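You operate a simulated robot arm through the tools that you are given. There is no shell and no other tool. Be economical: measure what you need, move in short steps, check, and stop when the job is done.

Carry out the task below with a simulated robot arm. There is one attempt and no reset: what you move stays moved.

Task
Tighten the blue bolt's nut to 5 Nm on the nut runner.
Fine: holder switch on HOLD for the run, back to FREE once it stops; at most two presses of the start button; the bolt stays in the socket; the direction switch and the other bolts end as they began.

Only the result counts: the job must be done as asked and must still hold three seconds after the hand-in. Knocking over, shifting, dropping, spilling or breaking anything else fails it.

Robot
A 7-joint arm with a two-finger parallel gripper, fixed in place. Base frame: the origin is at the foot of the arm, x ahead of it, y to its left, z up; the work surface is at about z = 0. Readings come in cm, rad, newtons and seconds.
With the tool pointing down near the work surface it reaches from about 24 to 62 cm from the base axis. Its first joint turns from -1.152 to 1.152 rad. Payload 2.6 kg.
The TCP is the grasp point between the finger pads, 3 cm short of the fingertips. In the tool frame z runs along the fingers and y along their closing line. The gripper opens to 9.4 cm. The fingers are 2.8 cm wide and 1 cm thick; the gripper's body (5 by 9.6 cm) begins 5.5 cm behind the TCP.
Orientation is that of the tool frame in the base frame, as a unit quaternion [w, x, y, z]. With the fingers straight down and closing along the base's y, the tool's x points along the base's -x, its y along +y and its z along -z.

Tools
- The arm moves only by the tool apply_moves. Its argument "rows" is a list of rows, each a list of 7 numbers: the finger opening in cm, from 0 to 9.4, then the shift along the base's x, y, z in cm, then the turn, a rotation vector about the base's x, y, z in rad. In form: [[gripper, tx, ty, tz, rx, ry, rz], ...]. A call has 1 to 8 rows; each row is the pose to reach, as a shift and turn from the pose commanded when the call began. Each row takes 0.2 s and may step no farther than 5 cm and 0.15 rad from the row before; otherwise, or with a gripper value out of range, the whole call is refused. Where a pose cannot be reached the arm comes as near as it can. A force on the tool above 40 N (or 10 N above the force at the start of the call, whichever is more), or a blocked arm, ends the call early, and 0.2 s more pass. The fingers move at their own pace (about 7.2 cm/s each) and stop on an object; they squeeze with about 23 N. The grip force told is the motor's: it shows also when the fingers shut on nothing. Time passes only in rows, and 0.2 s behind the last, so rows that repeat a pose let the fingers close. The reply holds the time, the measured pose of the TCP, the force on the tool along the base axes, the opening and the grip force, in the units named above and with some noise, with the torque about the TCP (base axes, N m) and any sound that the robot's microphone picked up, and new pictures: "pictures" is both (left out), scene, wrist or none.
- Cameras (640 x 400 px; columns grow to the right, rows downward): "scene" is fixed at [3.66, 43.26, 56.07]; the picture's right is [-0.76, -0.66, 0.00], its down [-0.40, 0.46, -0.79] and it looks along [0.52, -0.60, -0.61] (base axes); focal length 311 px, centre (320, 200). "wrist" rides on the gripper at [7.6, 1.4, -10.2] in the tool frame; the picture's right is [-0.18, 0.98, 0.00], its down [-0.75, -0.14, -0.64] and it looks along [-0.63, -0.12, 0.77] (tool axes); focal length 243 px, centre (320, 200).
- locate(camera, pixels): for up to 12 pixels [column, row] of the newest picture of that camera ("zoom" is the newest enlarged one), the place [x, y, z] in the base frame of the surface seen there, good to about 0.2 cm. The clock stands still meanwhile.
- inspect(camera, box): a new picture of the part [left, top, right, bottom] of that camera's present view, enlarged. The clock stands still meanwhile.
- finish_job(): hands the job in; it is judged then, once.

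Keep the steps short. Do not move on a guess: measure, check each grasp and each placing, and mend mistakes. In all there are 80 turns and 200 pictures (those below and enlarged ones count). Leave the gripper open and the arm clear of the work at the hand-in unless told otherwise, and finish with a single line.

The tools are called after "Emit:" as a command line: name --pt "numbers of a row" for each row, then --argument value for the rest, lists and objects as JSON in quotes. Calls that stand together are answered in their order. apply_moves: Moves the arm, as the interface text tells. Its arguments: {"type":"object","properties":{"rows":{"type":"array","items":{"type":"array","items":{"type":"number"}}},"pictures":{"type":"string","enum":["both","scene","wrist","none"]}},"required":["rows"]} The other tools are called the same way: locate (camera, pixels) gives the place of the surface under pixels of a picture; inspect (camera, box) takes an enlarged picture of a part of a camera's view; finish_job () hands the job in.

At the start:

```text
t: 0.0
ee_pos: [39.4, -3.36, 32.82]
ee_rot: [0.0, 0.001, 1.0, 0.0]
contact_force: [-0.2, -0.2, -0.1]
ft_torque: [0.03, 0.02, -0.01]
opening: 9.4
grip_force: 0.2
```

scene: 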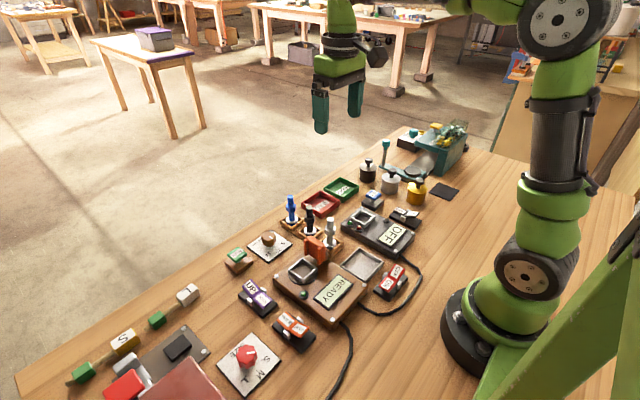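
wrist: 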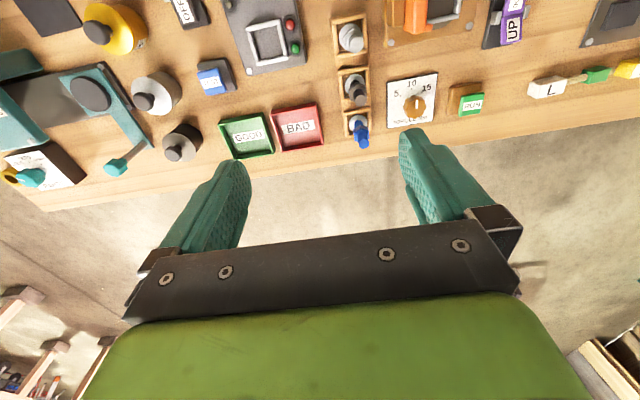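

I see the bench with many devices; first I enlarge the middle of the scene and the wrist view to identify them.

Emit:
inspect --camera "scene" --box '[220, 180, 420, 305]'

Emit:
inspect --camera "scene" --box '[200, 250, 420, 388]'

Emit:
inspect --camera "wrist" --box '[320, 0, 640, 160]'

Emit:
inspect --camera "scene" --box '[340, 110, 500, 230]'

Emit:
inspect --camera "scene" --box '[60, 270, 300, 400]'

```text
3.20 times, centred on (320, 242) of scene
```

zoom: 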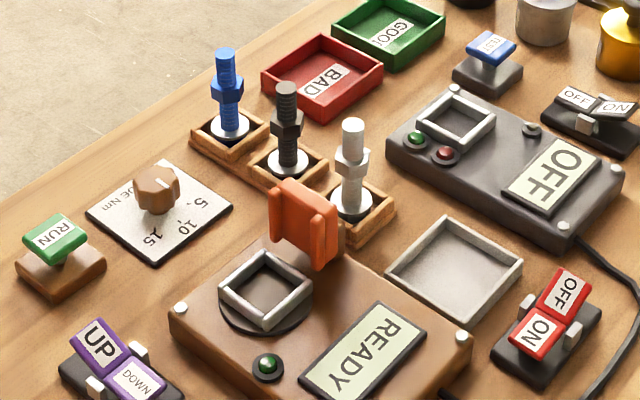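

```text
2.90 times, centred on (310, 319) of scene
```

zoom: 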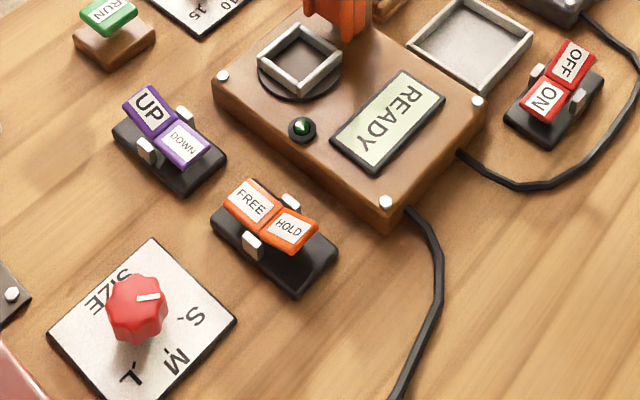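

```text
2.00 times, centred on (480, 80) of wrist
```

zoom: 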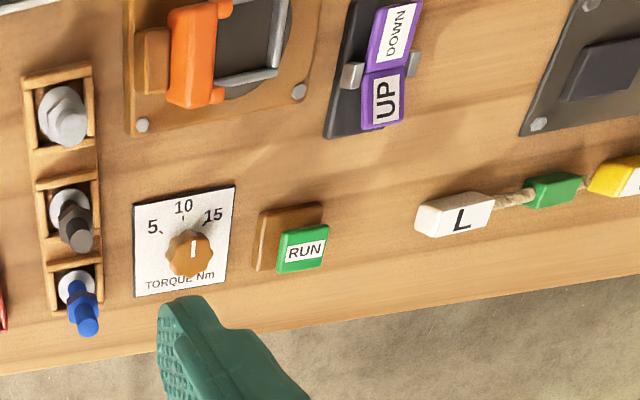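

```text
3.33 times, centred on (420, 170) of scene
```

zoom: 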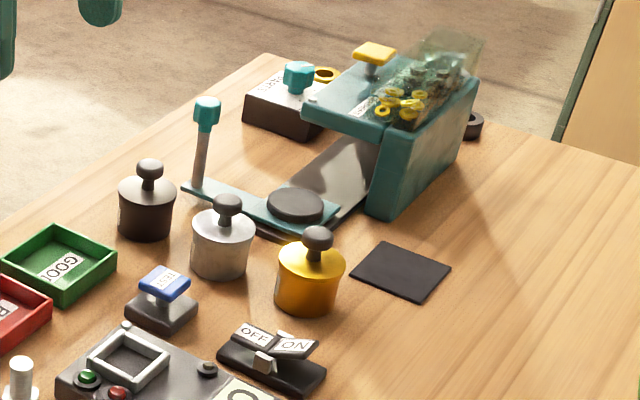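

```text
2.67 times, centred on (180, 335) of scene
```

zoom: 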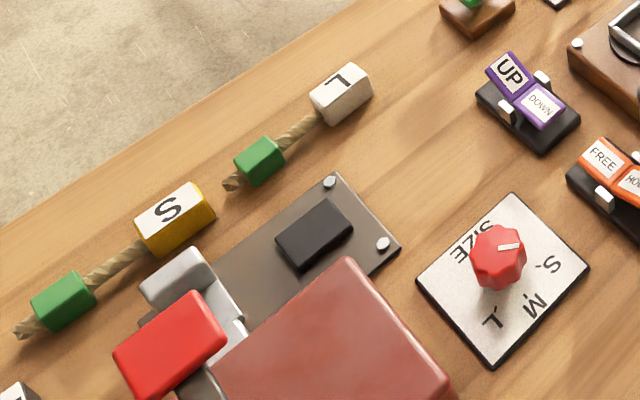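

I see the runner (brown box, READY, square socket, orange jaw), torque dial, RUN button, UP/DOWN and FREE/HOLD rockers. Now I measure positions in the unzoomed scene picture and take closer looks.

Emit:
inspect --camera "scene" --box '[270, 185, 350, 250]'

Emit:
locate --camera "zoom" --pixels '[[168, 90], [172, 155], [172, 212], [165, 235], [120, 210], [230, 230], [310, 170], [480, 270], [170, 175], [210, 160]]'

Emit:
locate --camera "scene" --pixels '[[302, 270], [290, 266], [303, 260], [317, 268], [303, 279], [315, 238], [304, 294], [276, 282], [367, 288], [336, 325], [334, 291], [252, 242]]'

Emit:
inspect --camera "scene" --box '[260, 300, 330, 360]'

Emit:
locate --camera "zoom" --pixels '[[240, 120], [340, 170], [150, 130], [330, 290], [200, 180], [320, 110], [170, 90], [440, 190]]'

Emit:
inspect --camera "scene" --box '[220, 225, 300, 280]'

Emit:
locate --camera "zoom" --pixels '[[380, 125], [390, 110], [350, 115], [425, 120], [390, 150], [120, 220], [150, 280], [300, 200], [500, 130], [420, 50], [370, 270]]'

```text
6.15 times, centred on (310, 218) of scene
```

zoom: 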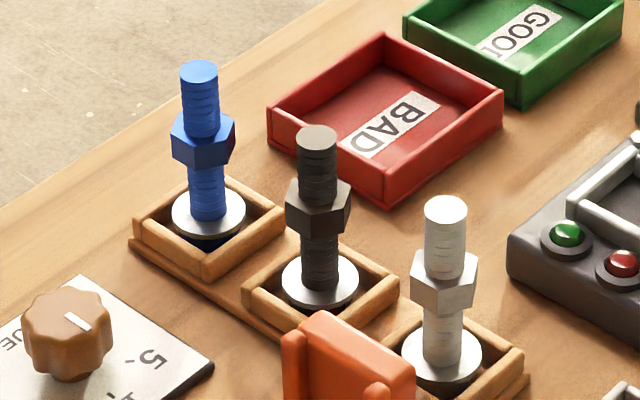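

```text
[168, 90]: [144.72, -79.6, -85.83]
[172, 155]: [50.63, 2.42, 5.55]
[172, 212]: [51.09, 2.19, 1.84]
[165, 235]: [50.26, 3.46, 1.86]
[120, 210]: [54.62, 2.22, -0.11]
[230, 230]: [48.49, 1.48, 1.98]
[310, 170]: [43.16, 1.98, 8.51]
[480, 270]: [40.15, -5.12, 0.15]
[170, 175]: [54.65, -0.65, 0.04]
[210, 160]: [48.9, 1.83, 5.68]
```

```text
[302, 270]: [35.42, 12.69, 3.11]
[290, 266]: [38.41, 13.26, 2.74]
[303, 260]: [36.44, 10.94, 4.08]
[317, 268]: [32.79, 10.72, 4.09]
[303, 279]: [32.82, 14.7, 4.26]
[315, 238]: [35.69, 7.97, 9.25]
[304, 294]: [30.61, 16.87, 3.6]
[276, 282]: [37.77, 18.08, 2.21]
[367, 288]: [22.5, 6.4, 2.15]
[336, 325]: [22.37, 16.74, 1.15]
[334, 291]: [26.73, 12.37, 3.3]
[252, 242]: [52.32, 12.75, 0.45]
```

```text
6.67 times, centred on (295, 330) of scene
```

zoom: 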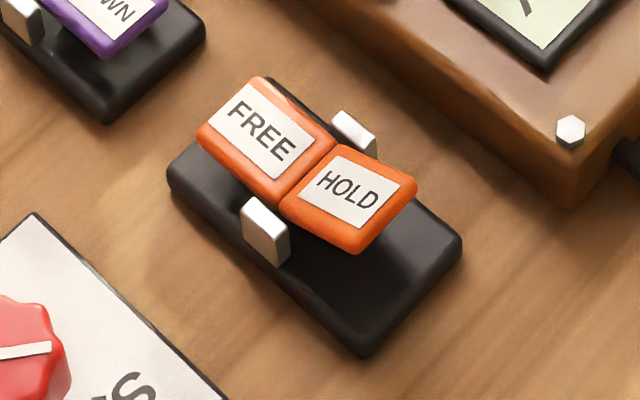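

```text
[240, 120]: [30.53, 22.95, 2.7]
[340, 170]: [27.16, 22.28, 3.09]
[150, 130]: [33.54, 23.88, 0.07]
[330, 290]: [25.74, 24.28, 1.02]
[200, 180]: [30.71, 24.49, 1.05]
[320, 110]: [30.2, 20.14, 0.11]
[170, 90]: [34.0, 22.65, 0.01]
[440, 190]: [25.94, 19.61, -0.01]
```

```text
7.27 times, centred on (260, 252) of scene
```

zoom: 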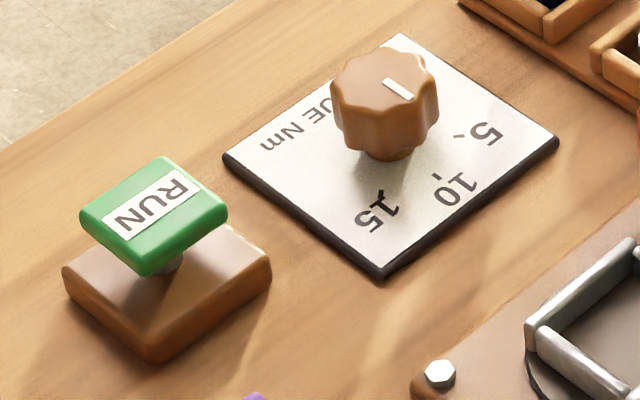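

```text
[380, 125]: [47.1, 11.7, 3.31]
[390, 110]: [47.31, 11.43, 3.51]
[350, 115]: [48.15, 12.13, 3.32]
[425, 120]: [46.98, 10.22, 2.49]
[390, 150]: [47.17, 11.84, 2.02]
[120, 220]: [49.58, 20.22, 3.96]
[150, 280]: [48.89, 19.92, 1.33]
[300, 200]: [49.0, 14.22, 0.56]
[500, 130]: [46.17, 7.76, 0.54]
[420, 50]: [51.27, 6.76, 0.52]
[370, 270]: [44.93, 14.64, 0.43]
```

FREE side (z 2.7) sits lower than HOLD (z 3.1), so the holder is on FREE; the dial marker points near 10. I move the arm to a nearer viewpoint, around (36, 12, 24), to see runner, dial and rockers from above.

Emit:
apply_moves --pt "9.4 -1 4 -2 0 0 0" --pt "9.4 -2 8 -4 0 0 0" --pt "9.4 -3 12 -6 0 0 0" --pt "9.4 -4 15 -8 0 0 0" --pt "9.4 -4 15 -8 0 0 0"

Emit:
inspect --camera "wrist" --box '[160, 0, 480, 200]'

Emit:
inspect --camera "wrist" --box '[320, 0, 640, 200]'

```text
t: 1.2
ee_pos: [35.49, 11.64, 24.9]
ee_rot: [0.0, 0.001, 1.0, 0.0]
contact_force: [0.6, -0.2, 0.9]
ft_torque: [-0.02, 0.05, 0.0]
opening: 9.41
grip_force: 0.1
```

scene: 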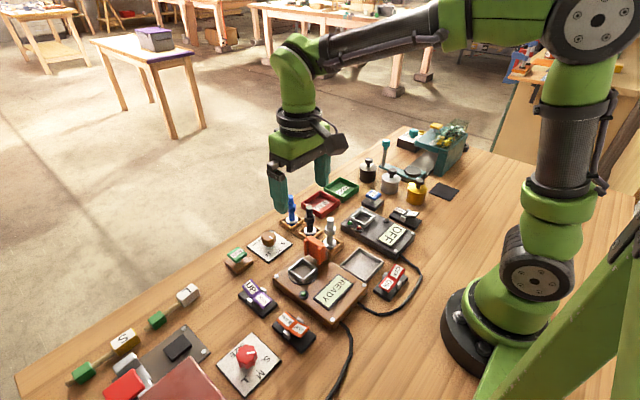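
wrist: 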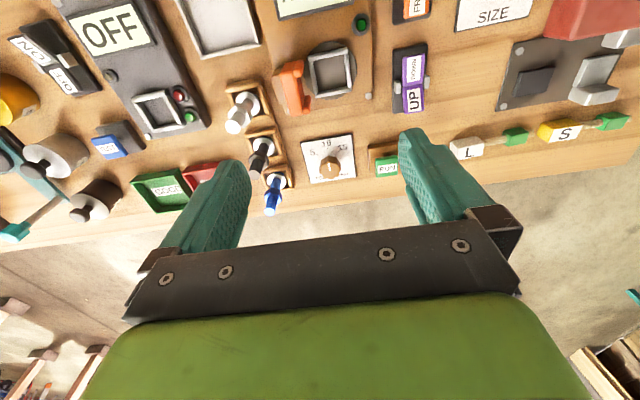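

```text
2.00 times, centred on (320, 100) of wrist
```

zoom: 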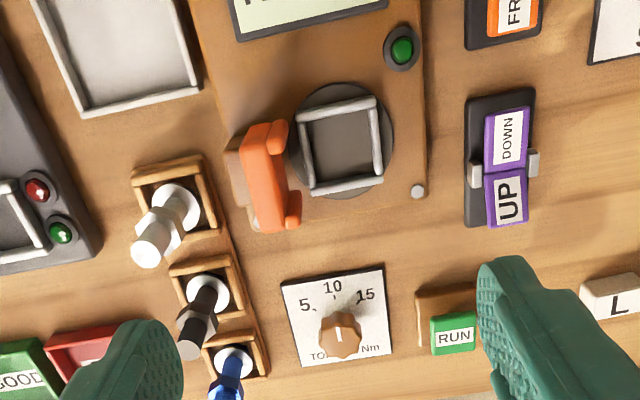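

```text
2.00 times, centred on (480, 100) of wrist
```

zoom: 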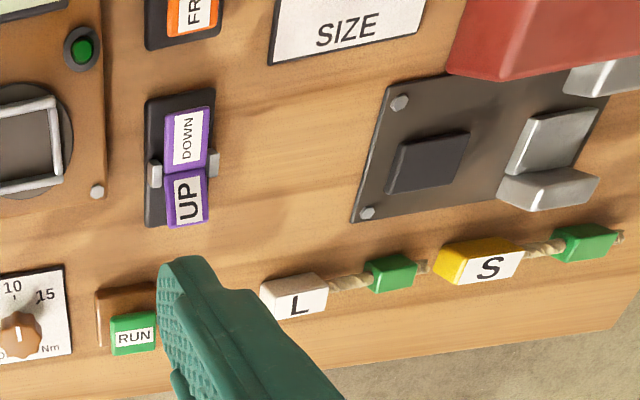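

The direction rocker needs its state measured, plus the socket, bolts and dial. I locate those in the wrist view.

Emit:
locate --camera "wrist" --pixels '[[309, 58], [349, 51], [354, 91], [313, 97], [332, 74], [413, 69], [413, 99], [292, 85], [275, 181], [270, 210], [330, 166], [387, 168]]'

Emit:
locate --camera "wrist" --pixels '[[280, 178], [262, 193], [292, 186], [264, 170], [312, 150], [326, 147], [340, 150], [329, 167], [329, 160], [330, 175], [360, 24], [411, 110]]'

Emit:
inspect --camera "wrist" --box '[220, 80, 380, 220]'

Emit:
inspect --camera "scene" --box '[225, 265, 295, 325]'

```text
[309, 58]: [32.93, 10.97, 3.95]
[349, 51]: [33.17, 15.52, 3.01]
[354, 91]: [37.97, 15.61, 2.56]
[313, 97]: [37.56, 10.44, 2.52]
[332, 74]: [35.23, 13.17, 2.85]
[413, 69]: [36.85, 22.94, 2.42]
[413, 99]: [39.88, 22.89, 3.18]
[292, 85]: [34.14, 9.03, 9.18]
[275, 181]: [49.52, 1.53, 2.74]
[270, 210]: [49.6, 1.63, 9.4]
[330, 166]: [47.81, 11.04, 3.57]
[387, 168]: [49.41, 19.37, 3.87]
```

```text
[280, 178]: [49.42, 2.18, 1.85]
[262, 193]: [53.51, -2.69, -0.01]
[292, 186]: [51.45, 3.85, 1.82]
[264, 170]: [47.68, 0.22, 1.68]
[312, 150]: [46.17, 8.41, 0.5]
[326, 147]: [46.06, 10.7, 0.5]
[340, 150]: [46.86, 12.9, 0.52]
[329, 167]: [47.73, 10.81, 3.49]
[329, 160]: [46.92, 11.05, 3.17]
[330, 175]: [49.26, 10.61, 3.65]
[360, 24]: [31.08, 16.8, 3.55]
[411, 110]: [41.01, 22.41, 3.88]
```

```text
2.86 times, centred on (300, 150) of wrist
```

zoom: 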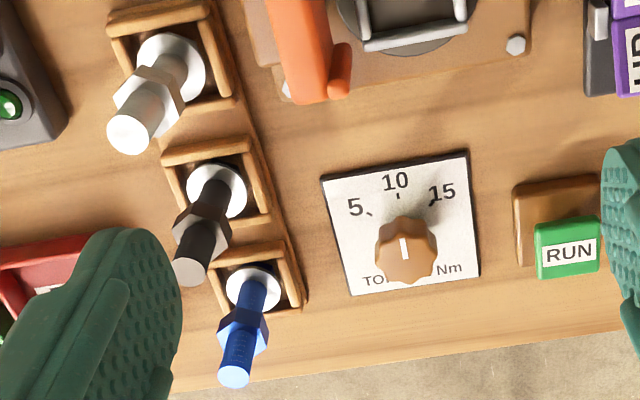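

```text
6.67 times, centred on (260, 295) of scene
```

zoom: 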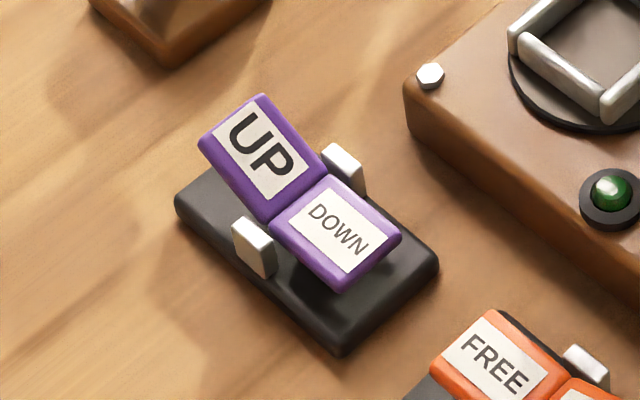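

DOWN is pressed in (UP end z 3.9 high, DOWN end 2.4), which fits tightening. Now I measure the ticks of the dial and the ends of the FREE/HOLD rocker.

Emit:
inspect --camera "wrist" --box '[290, 125, 370, 190]'

Emit:
inspect --camera "scene" --box '[260, 300, 330, 360]'

Emit:
locate --camera "zoom" --pixels '[[215, 130], [240, 95], [265, 115], [285, 180], [310, 155], [375, 235], [405, 195], [345, 205], [265, 235], [350, 130], [420, 260]]'

```text
6.15 times, centred on (330, 158) of wrist
```

zoom: 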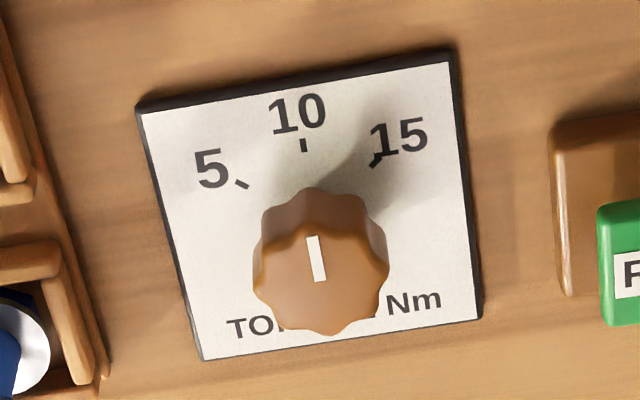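

```text
6.67 times, centred on (295, 330) of scene
```

zoom: 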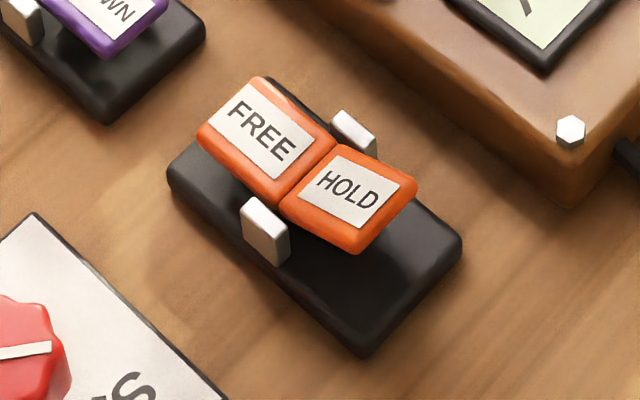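

```text
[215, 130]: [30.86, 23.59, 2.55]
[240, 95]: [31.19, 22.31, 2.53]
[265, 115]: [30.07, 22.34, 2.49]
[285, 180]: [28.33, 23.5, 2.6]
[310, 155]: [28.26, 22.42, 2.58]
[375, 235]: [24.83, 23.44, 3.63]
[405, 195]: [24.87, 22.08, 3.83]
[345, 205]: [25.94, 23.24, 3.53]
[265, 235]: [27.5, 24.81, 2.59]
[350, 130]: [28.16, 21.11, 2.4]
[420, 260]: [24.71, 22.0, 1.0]
```

FREE is pressed now; the HOLD end stands up at about (25, 22.7, 3.7). Now locate dial ticks, plate corners and marker ends.

Emit:
locate --camera "wrist" --pixels '[[317.3, 154.9], [327.2, 148.8], [338.8, 151.3], [301.5, 143], [351, 134.8], [355, 176.5], [312, 182], [319.3, 164.4], [320.3, 169.8], [310, 172], [330.5, 170], [321.5, 178]]'

Emit:
inspect --camera "wrist" --box '[300, 140, 360, 180]'

Emit:
locate --camera "zoom" --pixels '[[235, 250], [425, 250], [335, 180], [335, 340], [325, 235], [330, 270], [260, 330], [410, 320]]'

```text
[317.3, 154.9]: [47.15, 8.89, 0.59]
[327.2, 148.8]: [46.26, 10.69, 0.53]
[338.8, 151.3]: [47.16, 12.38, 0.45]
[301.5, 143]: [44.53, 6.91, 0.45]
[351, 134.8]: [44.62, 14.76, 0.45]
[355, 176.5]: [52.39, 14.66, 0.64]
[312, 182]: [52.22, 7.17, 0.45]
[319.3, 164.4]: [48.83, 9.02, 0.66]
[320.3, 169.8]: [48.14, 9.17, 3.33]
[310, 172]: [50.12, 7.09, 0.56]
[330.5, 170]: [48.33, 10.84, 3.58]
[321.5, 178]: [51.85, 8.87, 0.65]
```

```text
10.00 times, centred on (330, 160) of wrist
```

zoom: 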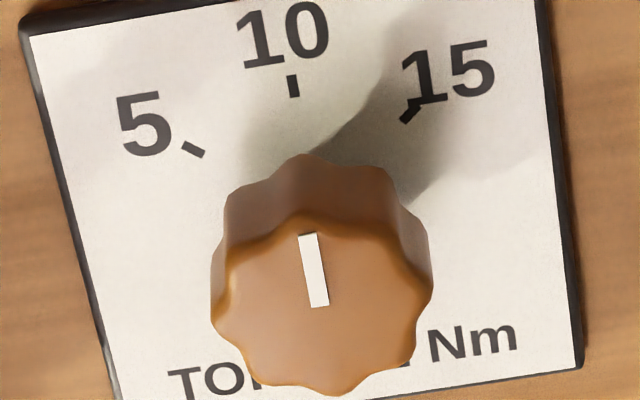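

```text
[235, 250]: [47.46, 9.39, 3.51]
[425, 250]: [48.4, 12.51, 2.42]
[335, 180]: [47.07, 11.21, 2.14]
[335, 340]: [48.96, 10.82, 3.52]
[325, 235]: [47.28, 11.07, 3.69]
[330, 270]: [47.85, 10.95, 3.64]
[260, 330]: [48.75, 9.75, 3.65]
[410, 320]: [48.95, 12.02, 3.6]
```

Knob centre ≈ (48.4, 10.8), top z 3.6, marker on 10; tick 5 lies about 0.95 rad counter-clockwise from above. I move above the knob with the fingers at 6 cm.

Emit:
apply_moves --pt "6 4.5 -0.3 -1 0 0 0" --pt "6 9 -0.6 -2 0 0 0" --pt "6 13 -0.8 -4 0 0 0" --pt "6 13 -0.8 -8 0 0 0" --pt "6 13 -0.8 -12 0 0 0" --pt "6 13 -0.8 -15 0 0 0" --pt "6 13 -0.8 -15 0 0 0"

```text
t: 2.8
ee_pos: [48.47, 10.79, 9.72]
ee_rot: [0.0, 0.0, 1.0, 0.0]
contact_force: [0.1, 0.0, 0.1]
ft_torque: [0.01, 0.02, -0.02]
opening: 6.02
grip_force: 0.0
```

scene: 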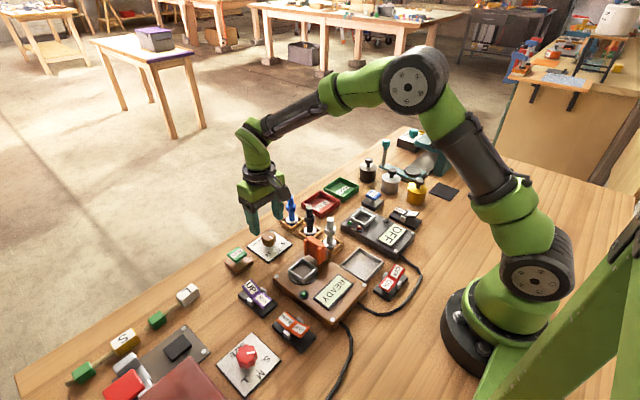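
wrist: 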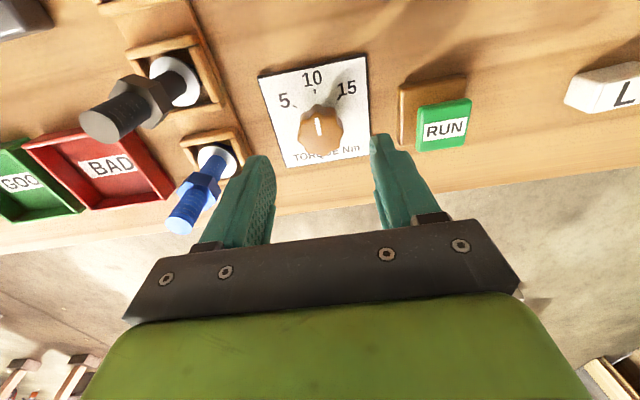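

Knob is centred between the fingers; blue bolt clear. I go down to z ≈ 4.2 and close on the knob.

Emit:
apply_moves --pt "6 0 0 -3 0 0 0" --pt "6 0 0 -5.5 0 0 0" --pt "6 0 0 -5.5 0 0 0" --pt "2 0 0 -5.5 0 0 0" --pt "2 0 0 -5.5 0 0 0" --pt "2 0 0 -5.5 0 0 0"

```text
t: 4.2
ee_pos: [48.52, 10.82, 4.16]
ee_rot: [0.0, 0.0, 1.0, -0.001]
contact_force: [2.3, 2.2, -5.5]
ft_torque: [0.08, -0.33, -0.03]
opening: 3.25
grip_force: 44.9
```

scene: 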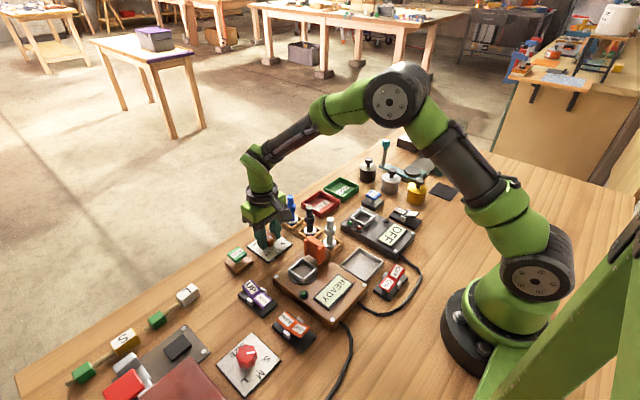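
wrist: 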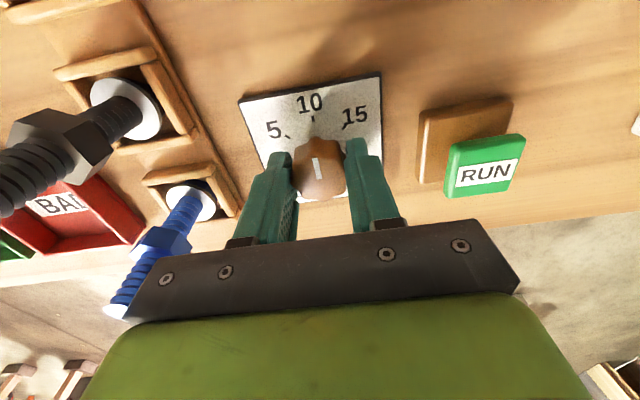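

Gripped (opening 3.25, firm). I turn counter-clockwise by 0.95 rad in small steps.

Emit:
apply_moves --pt "2 0 0 0 0 0 0.14" --pt "2 0 0 0 0 0 0.28" --pt "2 0 0 0 0 0 0.42" --pt "2 0 0 0 0 0 0.56" --pt "2 0 0 0 0 0 0.7" --pt "2 0 0 0 0 0 0.83" --pt "2 0 0 0 0 0 0.95" --pt "2 0 0 0 0 0 0.95"

Emit:
inspect --camera "wrist" --box '[240, 60, 440, 220]'

```text
t: 6.0
ee_pos: [48.57, 10.85, 4.3]
ee_rot: [-0.001, -0.458, 0.889, -0.001]
contact_force: [5.1, 0.2, -18.2]
ft_torque: [-0.24, 0.03, 0.0]
opening: 3.23
grip_force: 45.0
```

scene: 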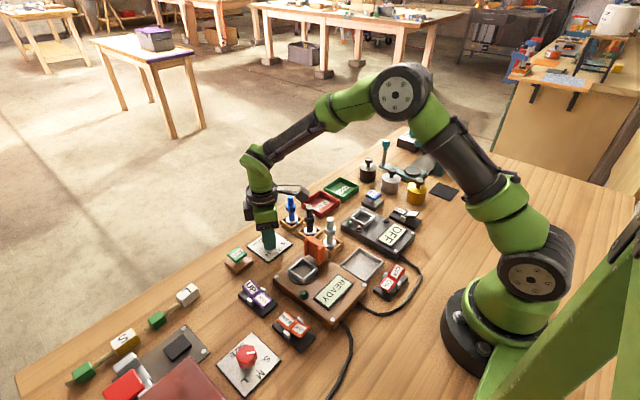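
wrist: 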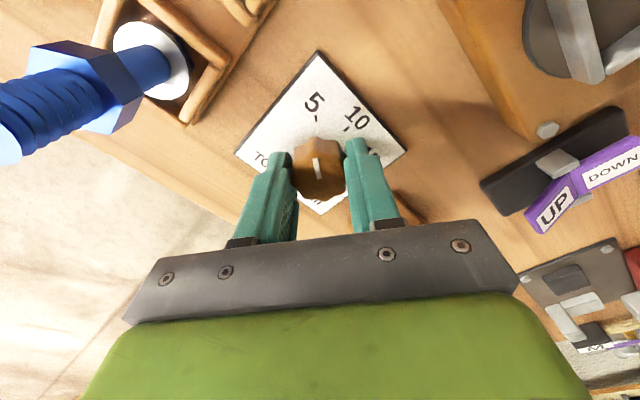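

```text
2.50 times, centred on (340, 140) of wrist
```

zoom: 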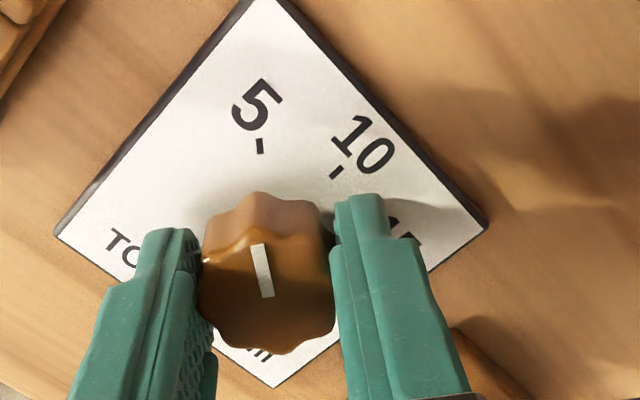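

The marker now points at the 5 tick. I open and lift straight up, then check.

Emit:
apply_moves --pt "6 0 0 0.1 0 0 0" --pt "6 0 0 0.1 0 0 0" --pt "6 0 0 4 0 0 0" --pt "6 0 0 8 0 0 0" --pt "6 0 0 10 0 0 -0.14" --pt "6 0 0 12 0 0 -0.28" --pt "6 0 0 12 0 0 -0.42" --pt "6 0 0 12 0 0 -0.54" --pictures "none"

Emit:
apply_moves --pt "6 0 0 0 0 0 -0.14" --pt "6 0 0 0 0 0 -0.28" --pt "6 0 0 0 0 0 -0.41" --pt "6 0 0 0 0 0 -0.41"

Emit:
inspect --camera "wrist" --box '[270, 90, 370, 190]'

```text
t: 7.8
ee_pos: [48.53, 10.84, 16.47]
ee_rot: [0.001, -0.202, 0.979, 0.0]
contact_force: [-0.5, 0.5, 0.3]
ft_torque: [0.02, -0.01, -0.02]
opening: 5.99
grip_force: 0.0
```

```text
t: 8.8
ee_pos: [48.47, 10.83, 16.34]
ee_rot: [-0.001, 0.002, 1.0, 0.001]
contact_force: [-0.3, -0.3, 1.0]
ft_torque: [-0.03, -0.03, 0.0]
opening: 6.0
grip_force: 0.1
```

scene: 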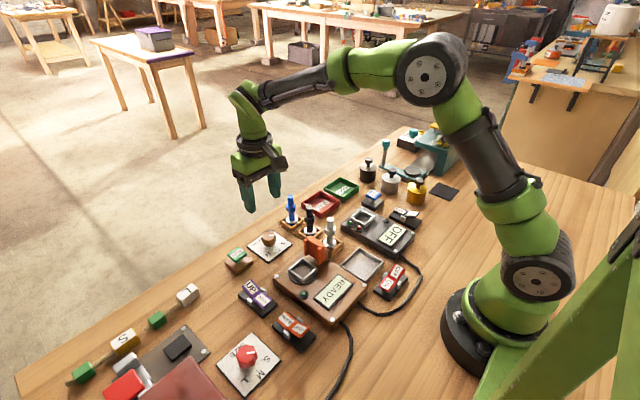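
wrist: 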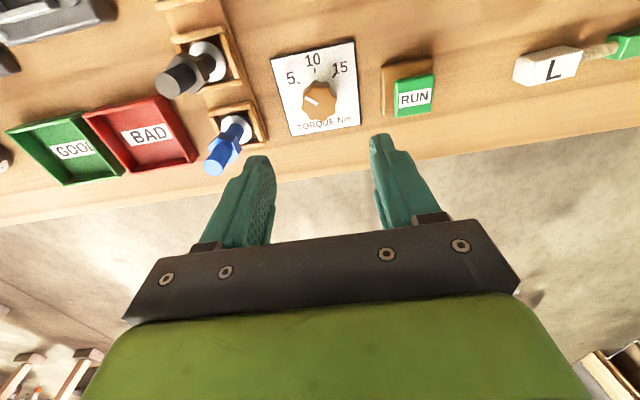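

```text
4.00 times, centred on (320, 140) of wrist
```

zoom: 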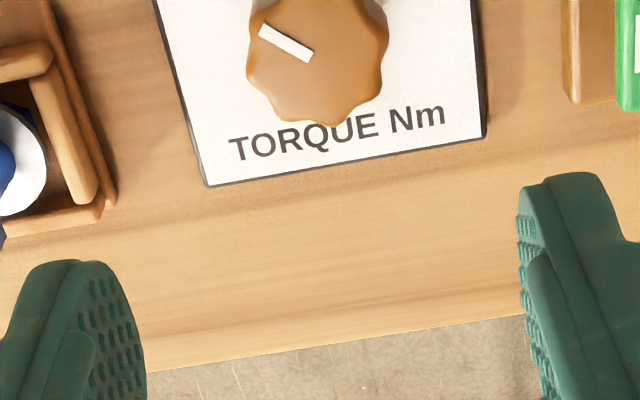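

The marker points up-left toward 5. I check its angle and measure the blue bolt closely.

Emit:
inspect --camera "wrist" --box '[270, 40, 366, 130]'

Emit:
inspect --camera "wrist" --box '[190, 90, 286, 180]'

Emit:
locate --camera "zoom" --pixels '[[305, 145], [400, 200], [345, 120], [285, 165], [240, 220], [180, 290], [110, 340], [150, 210], [290, 260], [80, 310], [150, 370], [300, 90]]'

```text
4.44 times, centred on (318, 85) of wrist
```

zoom: 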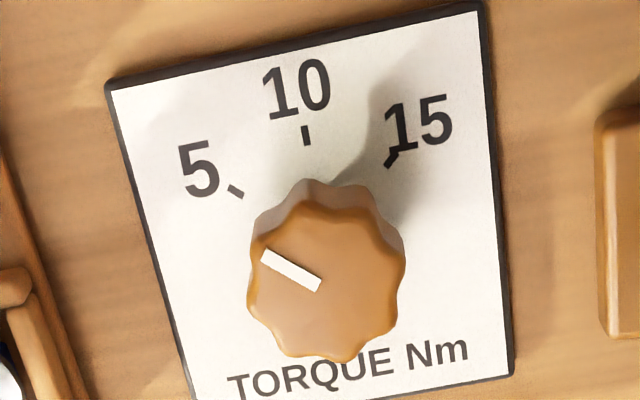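

```text
4.44 times, centred on (238, 135) of wrist
```

zoom: 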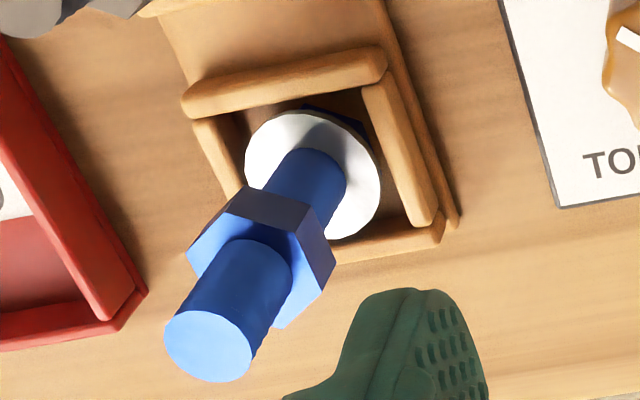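

```text
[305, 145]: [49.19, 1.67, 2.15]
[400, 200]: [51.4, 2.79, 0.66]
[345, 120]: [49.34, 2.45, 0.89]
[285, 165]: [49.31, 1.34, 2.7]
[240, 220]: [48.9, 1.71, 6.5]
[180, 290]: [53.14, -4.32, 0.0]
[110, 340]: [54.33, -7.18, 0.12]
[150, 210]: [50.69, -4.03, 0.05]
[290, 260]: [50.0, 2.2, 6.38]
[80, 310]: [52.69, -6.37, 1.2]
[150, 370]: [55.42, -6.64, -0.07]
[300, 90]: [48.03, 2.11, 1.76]
```

I locate the marker's ends, the dial ticks and points on the bolt again.

Emit:
locate --camera "wrist" --pixels '[[317.5, 104], [306.5, 98], [299.0, 83.0], [315, 70.3], [334.5, 75.8], [214, 168], [224, 153], [210, 146], [234, 158], [236, 130]]'

Emit:
inspect --camera "scene" --box '[240, 220, 300, 270]'

Emit:
locate --camera "zoom" --pixels '[[320, 110], [315, 140], [290, 145]]'

Emit:
inspect --camera "scene" --box '[265, 190, 325, 240]'

Emit:
locate --camera "zoom" --pixels '[[275, 45], [275, 75], [245, 140], [285, 160], [330, 140], [285, 200], [280, 225], [250, 235], [330, 235], [290, 255]]'

```text
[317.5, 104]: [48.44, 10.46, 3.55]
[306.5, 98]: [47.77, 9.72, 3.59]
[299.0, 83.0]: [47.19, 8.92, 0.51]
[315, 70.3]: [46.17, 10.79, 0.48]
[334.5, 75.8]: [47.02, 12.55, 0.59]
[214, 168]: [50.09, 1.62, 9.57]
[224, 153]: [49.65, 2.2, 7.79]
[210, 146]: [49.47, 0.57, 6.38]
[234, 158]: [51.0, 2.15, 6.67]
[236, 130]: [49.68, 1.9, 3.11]
```

```text
8.00 times, centred on (270, 245) of scene
```

zoom: 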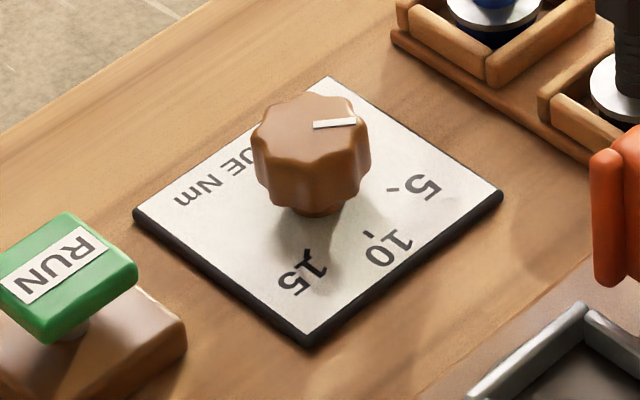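

```text
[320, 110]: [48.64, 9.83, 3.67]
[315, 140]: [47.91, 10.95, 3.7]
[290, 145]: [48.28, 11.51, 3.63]
```

```text
8.00 times, centred on (295, 215) of scene
```

zoom: 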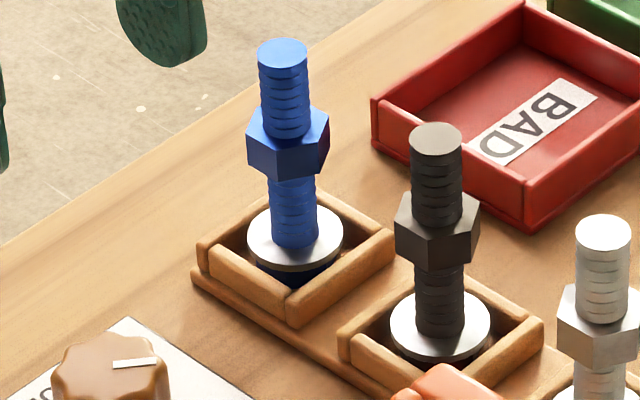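

```text
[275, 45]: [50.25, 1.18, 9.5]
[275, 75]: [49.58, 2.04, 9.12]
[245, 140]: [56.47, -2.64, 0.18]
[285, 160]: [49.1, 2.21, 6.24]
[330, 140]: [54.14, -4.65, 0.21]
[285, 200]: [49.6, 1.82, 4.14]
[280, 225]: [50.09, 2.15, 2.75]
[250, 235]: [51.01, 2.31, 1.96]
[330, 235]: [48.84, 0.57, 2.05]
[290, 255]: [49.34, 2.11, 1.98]
```

The marker reads 5 (direction about 50° from the 10 tick, tick 5 at ~53°). The blue bolt: axis ≈ (49.8, 1.6), thread z 6.5–9.5 above the nut. Next I measure rack frame and socket orientation and the orange jaw.

Emit:
locate --camera "zoom" --pixels '[[203, 250], [290, 300], [392, 242], [315, 195], [222, 268], [280, 310], [300, 310], [385, 255], [275, 270], [310, 272]]'

Emit:
inspect --camera "scene" --box '[280, 225, 340, 295]'

Emit:
locate --camera "zoom" --pixels '[[265, 180], [345, 150], [250, 240], [215, 245], [232, 196], [320, 228], [230, 270], [310, 80], [390, 110], [350, 62], [240, 60], [330, 130]]'

```text
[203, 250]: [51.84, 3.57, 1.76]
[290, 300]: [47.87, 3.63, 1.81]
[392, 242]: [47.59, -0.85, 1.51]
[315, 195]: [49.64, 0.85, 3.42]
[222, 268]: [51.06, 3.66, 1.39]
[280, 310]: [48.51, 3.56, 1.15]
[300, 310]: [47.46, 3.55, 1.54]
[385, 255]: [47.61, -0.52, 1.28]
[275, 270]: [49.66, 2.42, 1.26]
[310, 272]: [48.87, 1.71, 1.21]
```

```text
5.71 times, centred on (310, 260) of scene
```

zoom: 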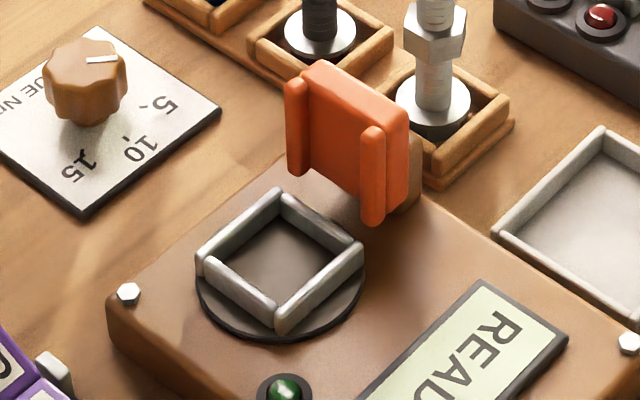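

```text
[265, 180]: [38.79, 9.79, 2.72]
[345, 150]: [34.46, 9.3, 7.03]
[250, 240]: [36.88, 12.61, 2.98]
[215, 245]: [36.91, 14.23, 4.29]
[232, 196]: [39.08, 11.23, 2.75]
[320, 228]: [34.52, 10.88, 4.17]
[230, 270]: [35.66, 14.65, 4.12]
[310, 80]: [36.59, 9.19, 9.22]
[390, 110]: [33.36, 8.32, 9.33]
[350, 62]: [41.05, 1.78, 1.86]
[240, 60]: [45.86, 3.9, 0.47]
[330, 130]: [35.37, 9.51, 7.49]
```

I measure along the rim tops of the socket for its yaw and centre.

Emit:
inspect --camera "scene" --box '[283, 252, 323, 287]'

Emit:
locate --camera "zoom" --pixels '[[120, 195], [230, 285], [270, 290], [400, 180], [235, 70], [130, 155], [280, 70], [390, 155], [190, 255], [340, 230], [330, 110], [180, 110]]'

Emit:
inspect --camera "scene" --box '[280, 205, 320, 235]'

```text
11.43 times, centred on (303, 270) of scene
```

zoom: 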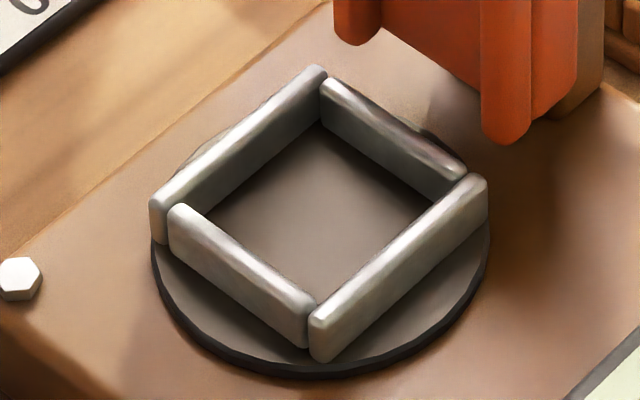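

```text
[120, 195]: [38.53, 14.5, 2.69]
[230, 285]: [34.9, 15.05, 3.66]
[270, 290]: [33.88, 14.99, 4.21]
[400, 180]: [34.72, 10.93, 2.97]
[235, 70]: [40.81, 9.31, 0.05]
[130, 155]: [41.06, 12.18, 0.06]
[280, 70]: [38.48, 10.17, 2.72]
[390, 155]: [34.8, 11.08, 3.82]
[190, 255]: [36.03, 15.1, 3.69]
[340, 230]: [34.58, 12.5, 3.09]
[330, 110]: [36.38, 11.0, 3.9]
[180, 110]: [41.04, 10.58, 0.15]
```

```text
13.33 times, centred on (300, 220) of scene
```

zoom: 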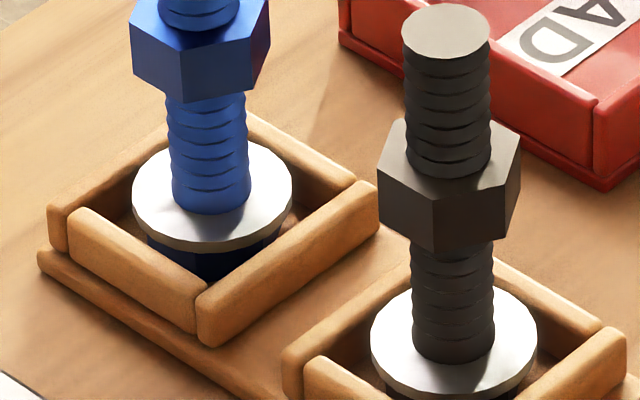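

Blue bolt axis ≈ (49.8, 1.5), hex head under the washer; socket centre ≈ (34.95, 12.85), both aligned with the axes. I move above the blue bolt with 4 cm opening.

Emit:
apply_moves --pt "4 0.4 -4 0 0 0 0" --pt "4 1.0 -7.5 0 0 0 0" --pt "4 1.35 -9.3 0 0 0 0" --pt "4 1.35 -9.3 -2.5 0 0 0" --pt "4 1.35 -9.3 -2.5 0 0 0"

Emit:
inspect --camera "wrist" --box '[230, 60, 410, 200]'

Emit:
inspect --camera "scene" --box '[260, 150, 340, 240]'

```text
t: 10.0
ee_pos: [50.06, 1.49, 13.93]
ee_rot: [0.001, 0.001, 1.0, -0.001]
contact_force: [0.1, 0.3, -0.8]
ft_torque: [0.0, -0.03, 0.02]
opening: 3.99
grip_force: 0.0
```

scene: 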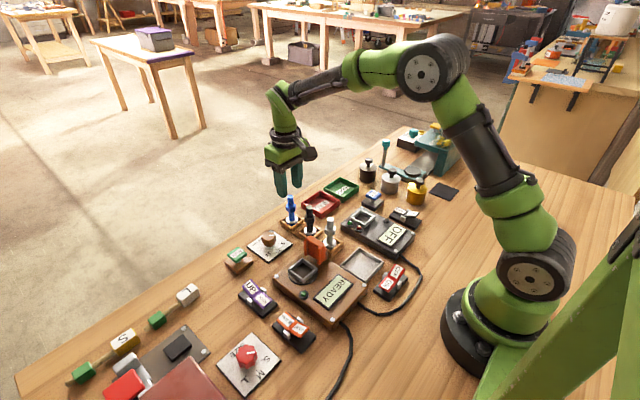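
wrist: 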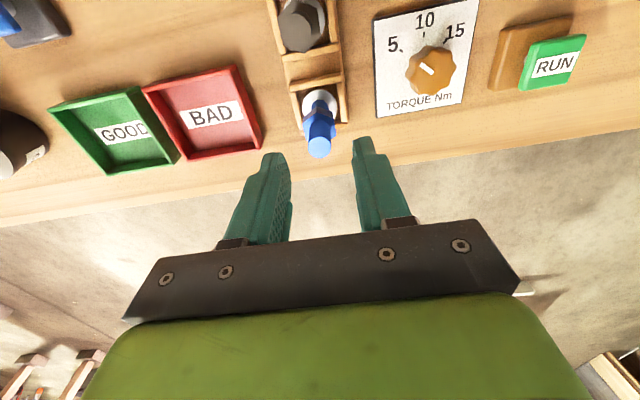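

```text
2.86 times, centred on (320, 130) of wrist
```

zoom: 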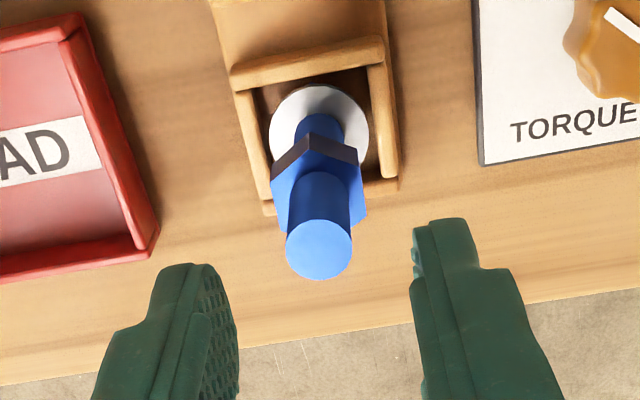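

```text
4.44 times, centred on (300, 195) of scene
```

zoom: 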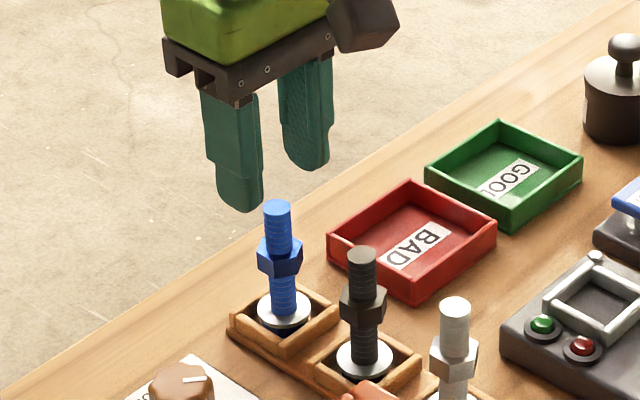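

Measure the bolt top and nut now with the near view.

Emit:
locate --camera "wrist" --pixels '[[319.5, 147], [319.5, 139], [319.5, 155], [309.5, 147], [329.5, 147], [320, 130], [302, 128], [320, 95]]'

```text
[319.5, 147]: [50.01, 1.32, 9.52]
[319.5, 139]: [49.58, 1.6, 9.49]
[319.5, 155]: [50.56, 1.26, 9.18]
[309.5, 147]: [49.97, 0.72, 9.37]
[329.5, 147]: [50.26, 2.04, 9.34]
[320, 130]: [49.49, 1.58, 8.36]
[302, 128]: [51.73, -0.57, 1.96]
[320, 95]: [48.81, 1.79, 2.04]
```

Bolt top centre (50.0, 1.4, 9.5) lies under the TCP. I go down 4.1 cm and close.

Emit:
apply_moves --pt "4 0 -0.05 -2 0 0 0" --pt "4 0 -0.05 -4.1 0 0 0" --pt "4 0 -0.05 -4.1 0 0 0" --pt "0.8 0 -0.05 -4.1 0 0 0" --pt "0.8 0 -0.05 -4.1 0 0 0" --pt "0.8 0 -0.05 -4.1 0 0 0"

Emit:
inspect --camera "scene" --box '[260, 160, 340, 240]'

```text
t: 11.4
ee_pos: [49.91, 1.52, 9.74]
ee_rot: [0.0, 0.001, 1.0, 0.0]
contact_force: [0.2, 0.1, -0.2]
ft_torque: [-0.07, -0.02, 0.01]
opening: 1.53
grip_force: 22.5
```

scene: 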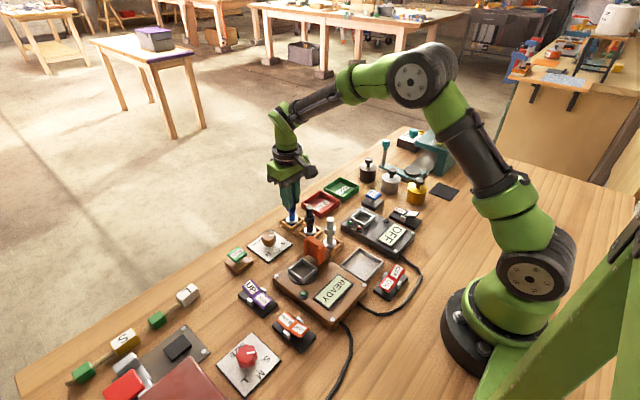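
wrist: 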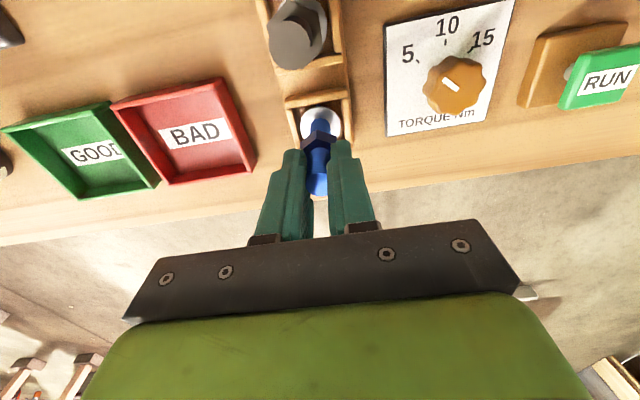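

```text
5.00 times, centred on (300, 200) of scene
```

zoom: 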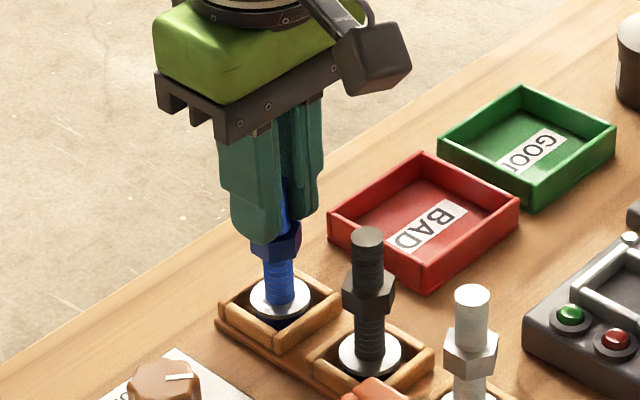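

Gripped (opening 1.53). I lift it straight up by 12 cm.

Emit:
apply_moves --pt "0.8 0 0 2 0 0 0" --pt "0.8 0 0 5 0 0 0" --pt "0.8 0 0 9 0 0 0" --pt "0.8 0 0 12 0 0 0" --pt "0.8 0 0 12 0 0 0"

Emit:
inspect --camera "scene" --box '[250, 110, 350, 210]'

```text
t: 12.6
ee_pos: [49.83, 1.42, 21.68]
ee_rot: [-0.001, 0.001, 1.0, 0.0]
contact_force: [0.1, -0.3, -2.8]
ft_torque: [-0.02, 0.01, -0.01]
opening: 1.51
grip_force: 22.8
```

scene: 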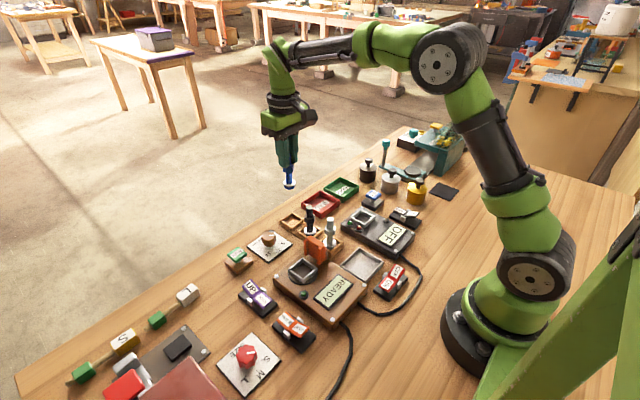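
wrist: 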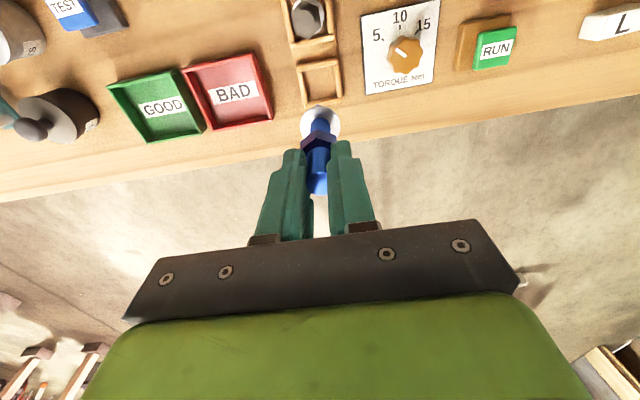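

```text
4.00 times, centred on (300, 160) of scene
```

zoom: 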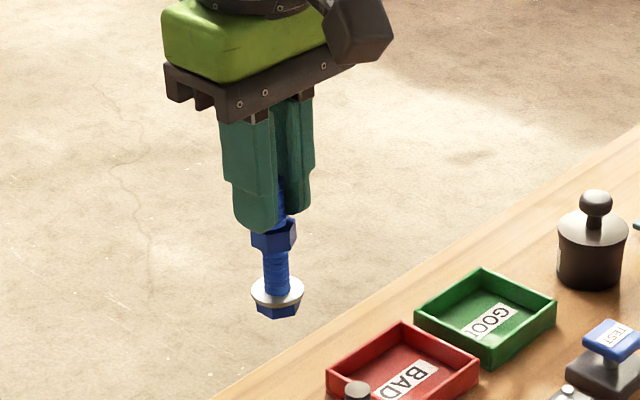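

Bolt held upright with hex head. I carry it at height to above the socket (34.95, 12.85), avoiding the orange jaw.

Emit:
apply_moves --pt "0.8 -2.5 3 0 0 0 0" --pt "0.8 -5 6.5 0 0 0 0" --pt "0.8 -8 10 0 0 0 0" --pt "0.8 -11.5 11.4 0 0 0 0" --pt "0.8 -14.9 11.4 0 0 0 0" --pt "0.8 -14.9 11.4 -4 0 0 0" --pt "0.8 -14.9 11.4 -6 0 0 0" --pt "0.8 -14.9 11.4 -6 0 0 0"

Emit:
inspect --camera "scene" --box '[270, 220, 350, 290]'

Emit:
inspect --camera "wrist" --box '[240, 40, 420, 200]'

```text
t: 14.4
ee_pos: [35.0, 12.81, 15.79]
ee_rot: [0.0, 0.002, 1.0, -0.001]
contact_force: [-0.1, 0.7, -2.3]
ft_torque: [0.04, 0.01, -0.01]
opening: 1.47
grip_force: 22.8
```

scene: 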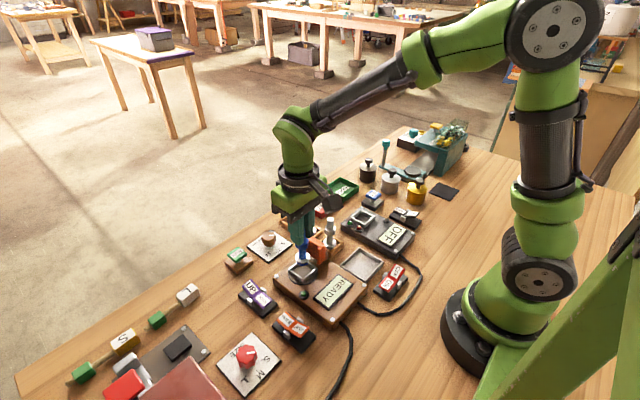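
wrist: 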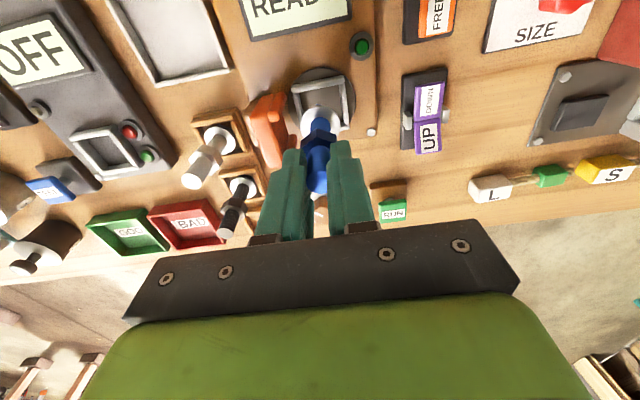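

```text
5.71 times, centred on (310, 255) of scene
```

zoom: 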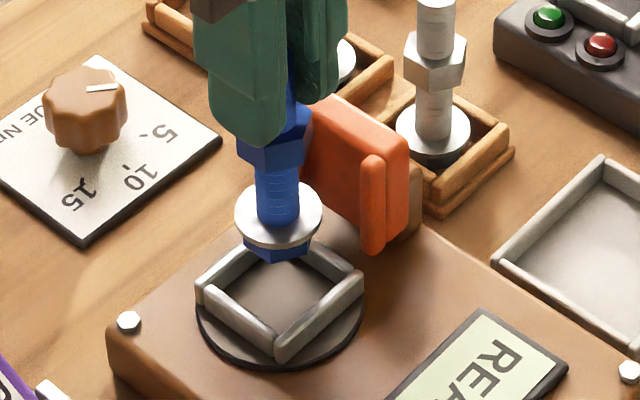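

```text
2.50 times, centred on (330, 120) of wrist
```

zoom: 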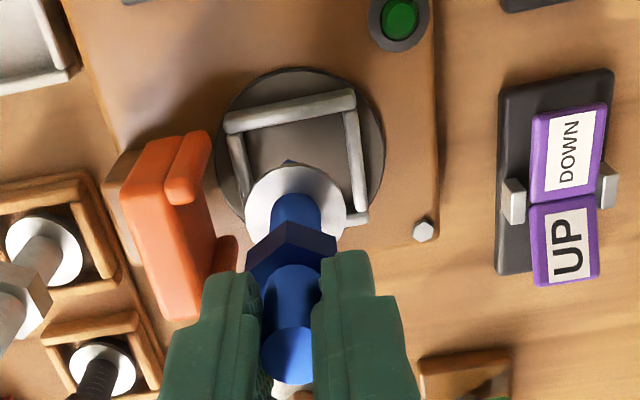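

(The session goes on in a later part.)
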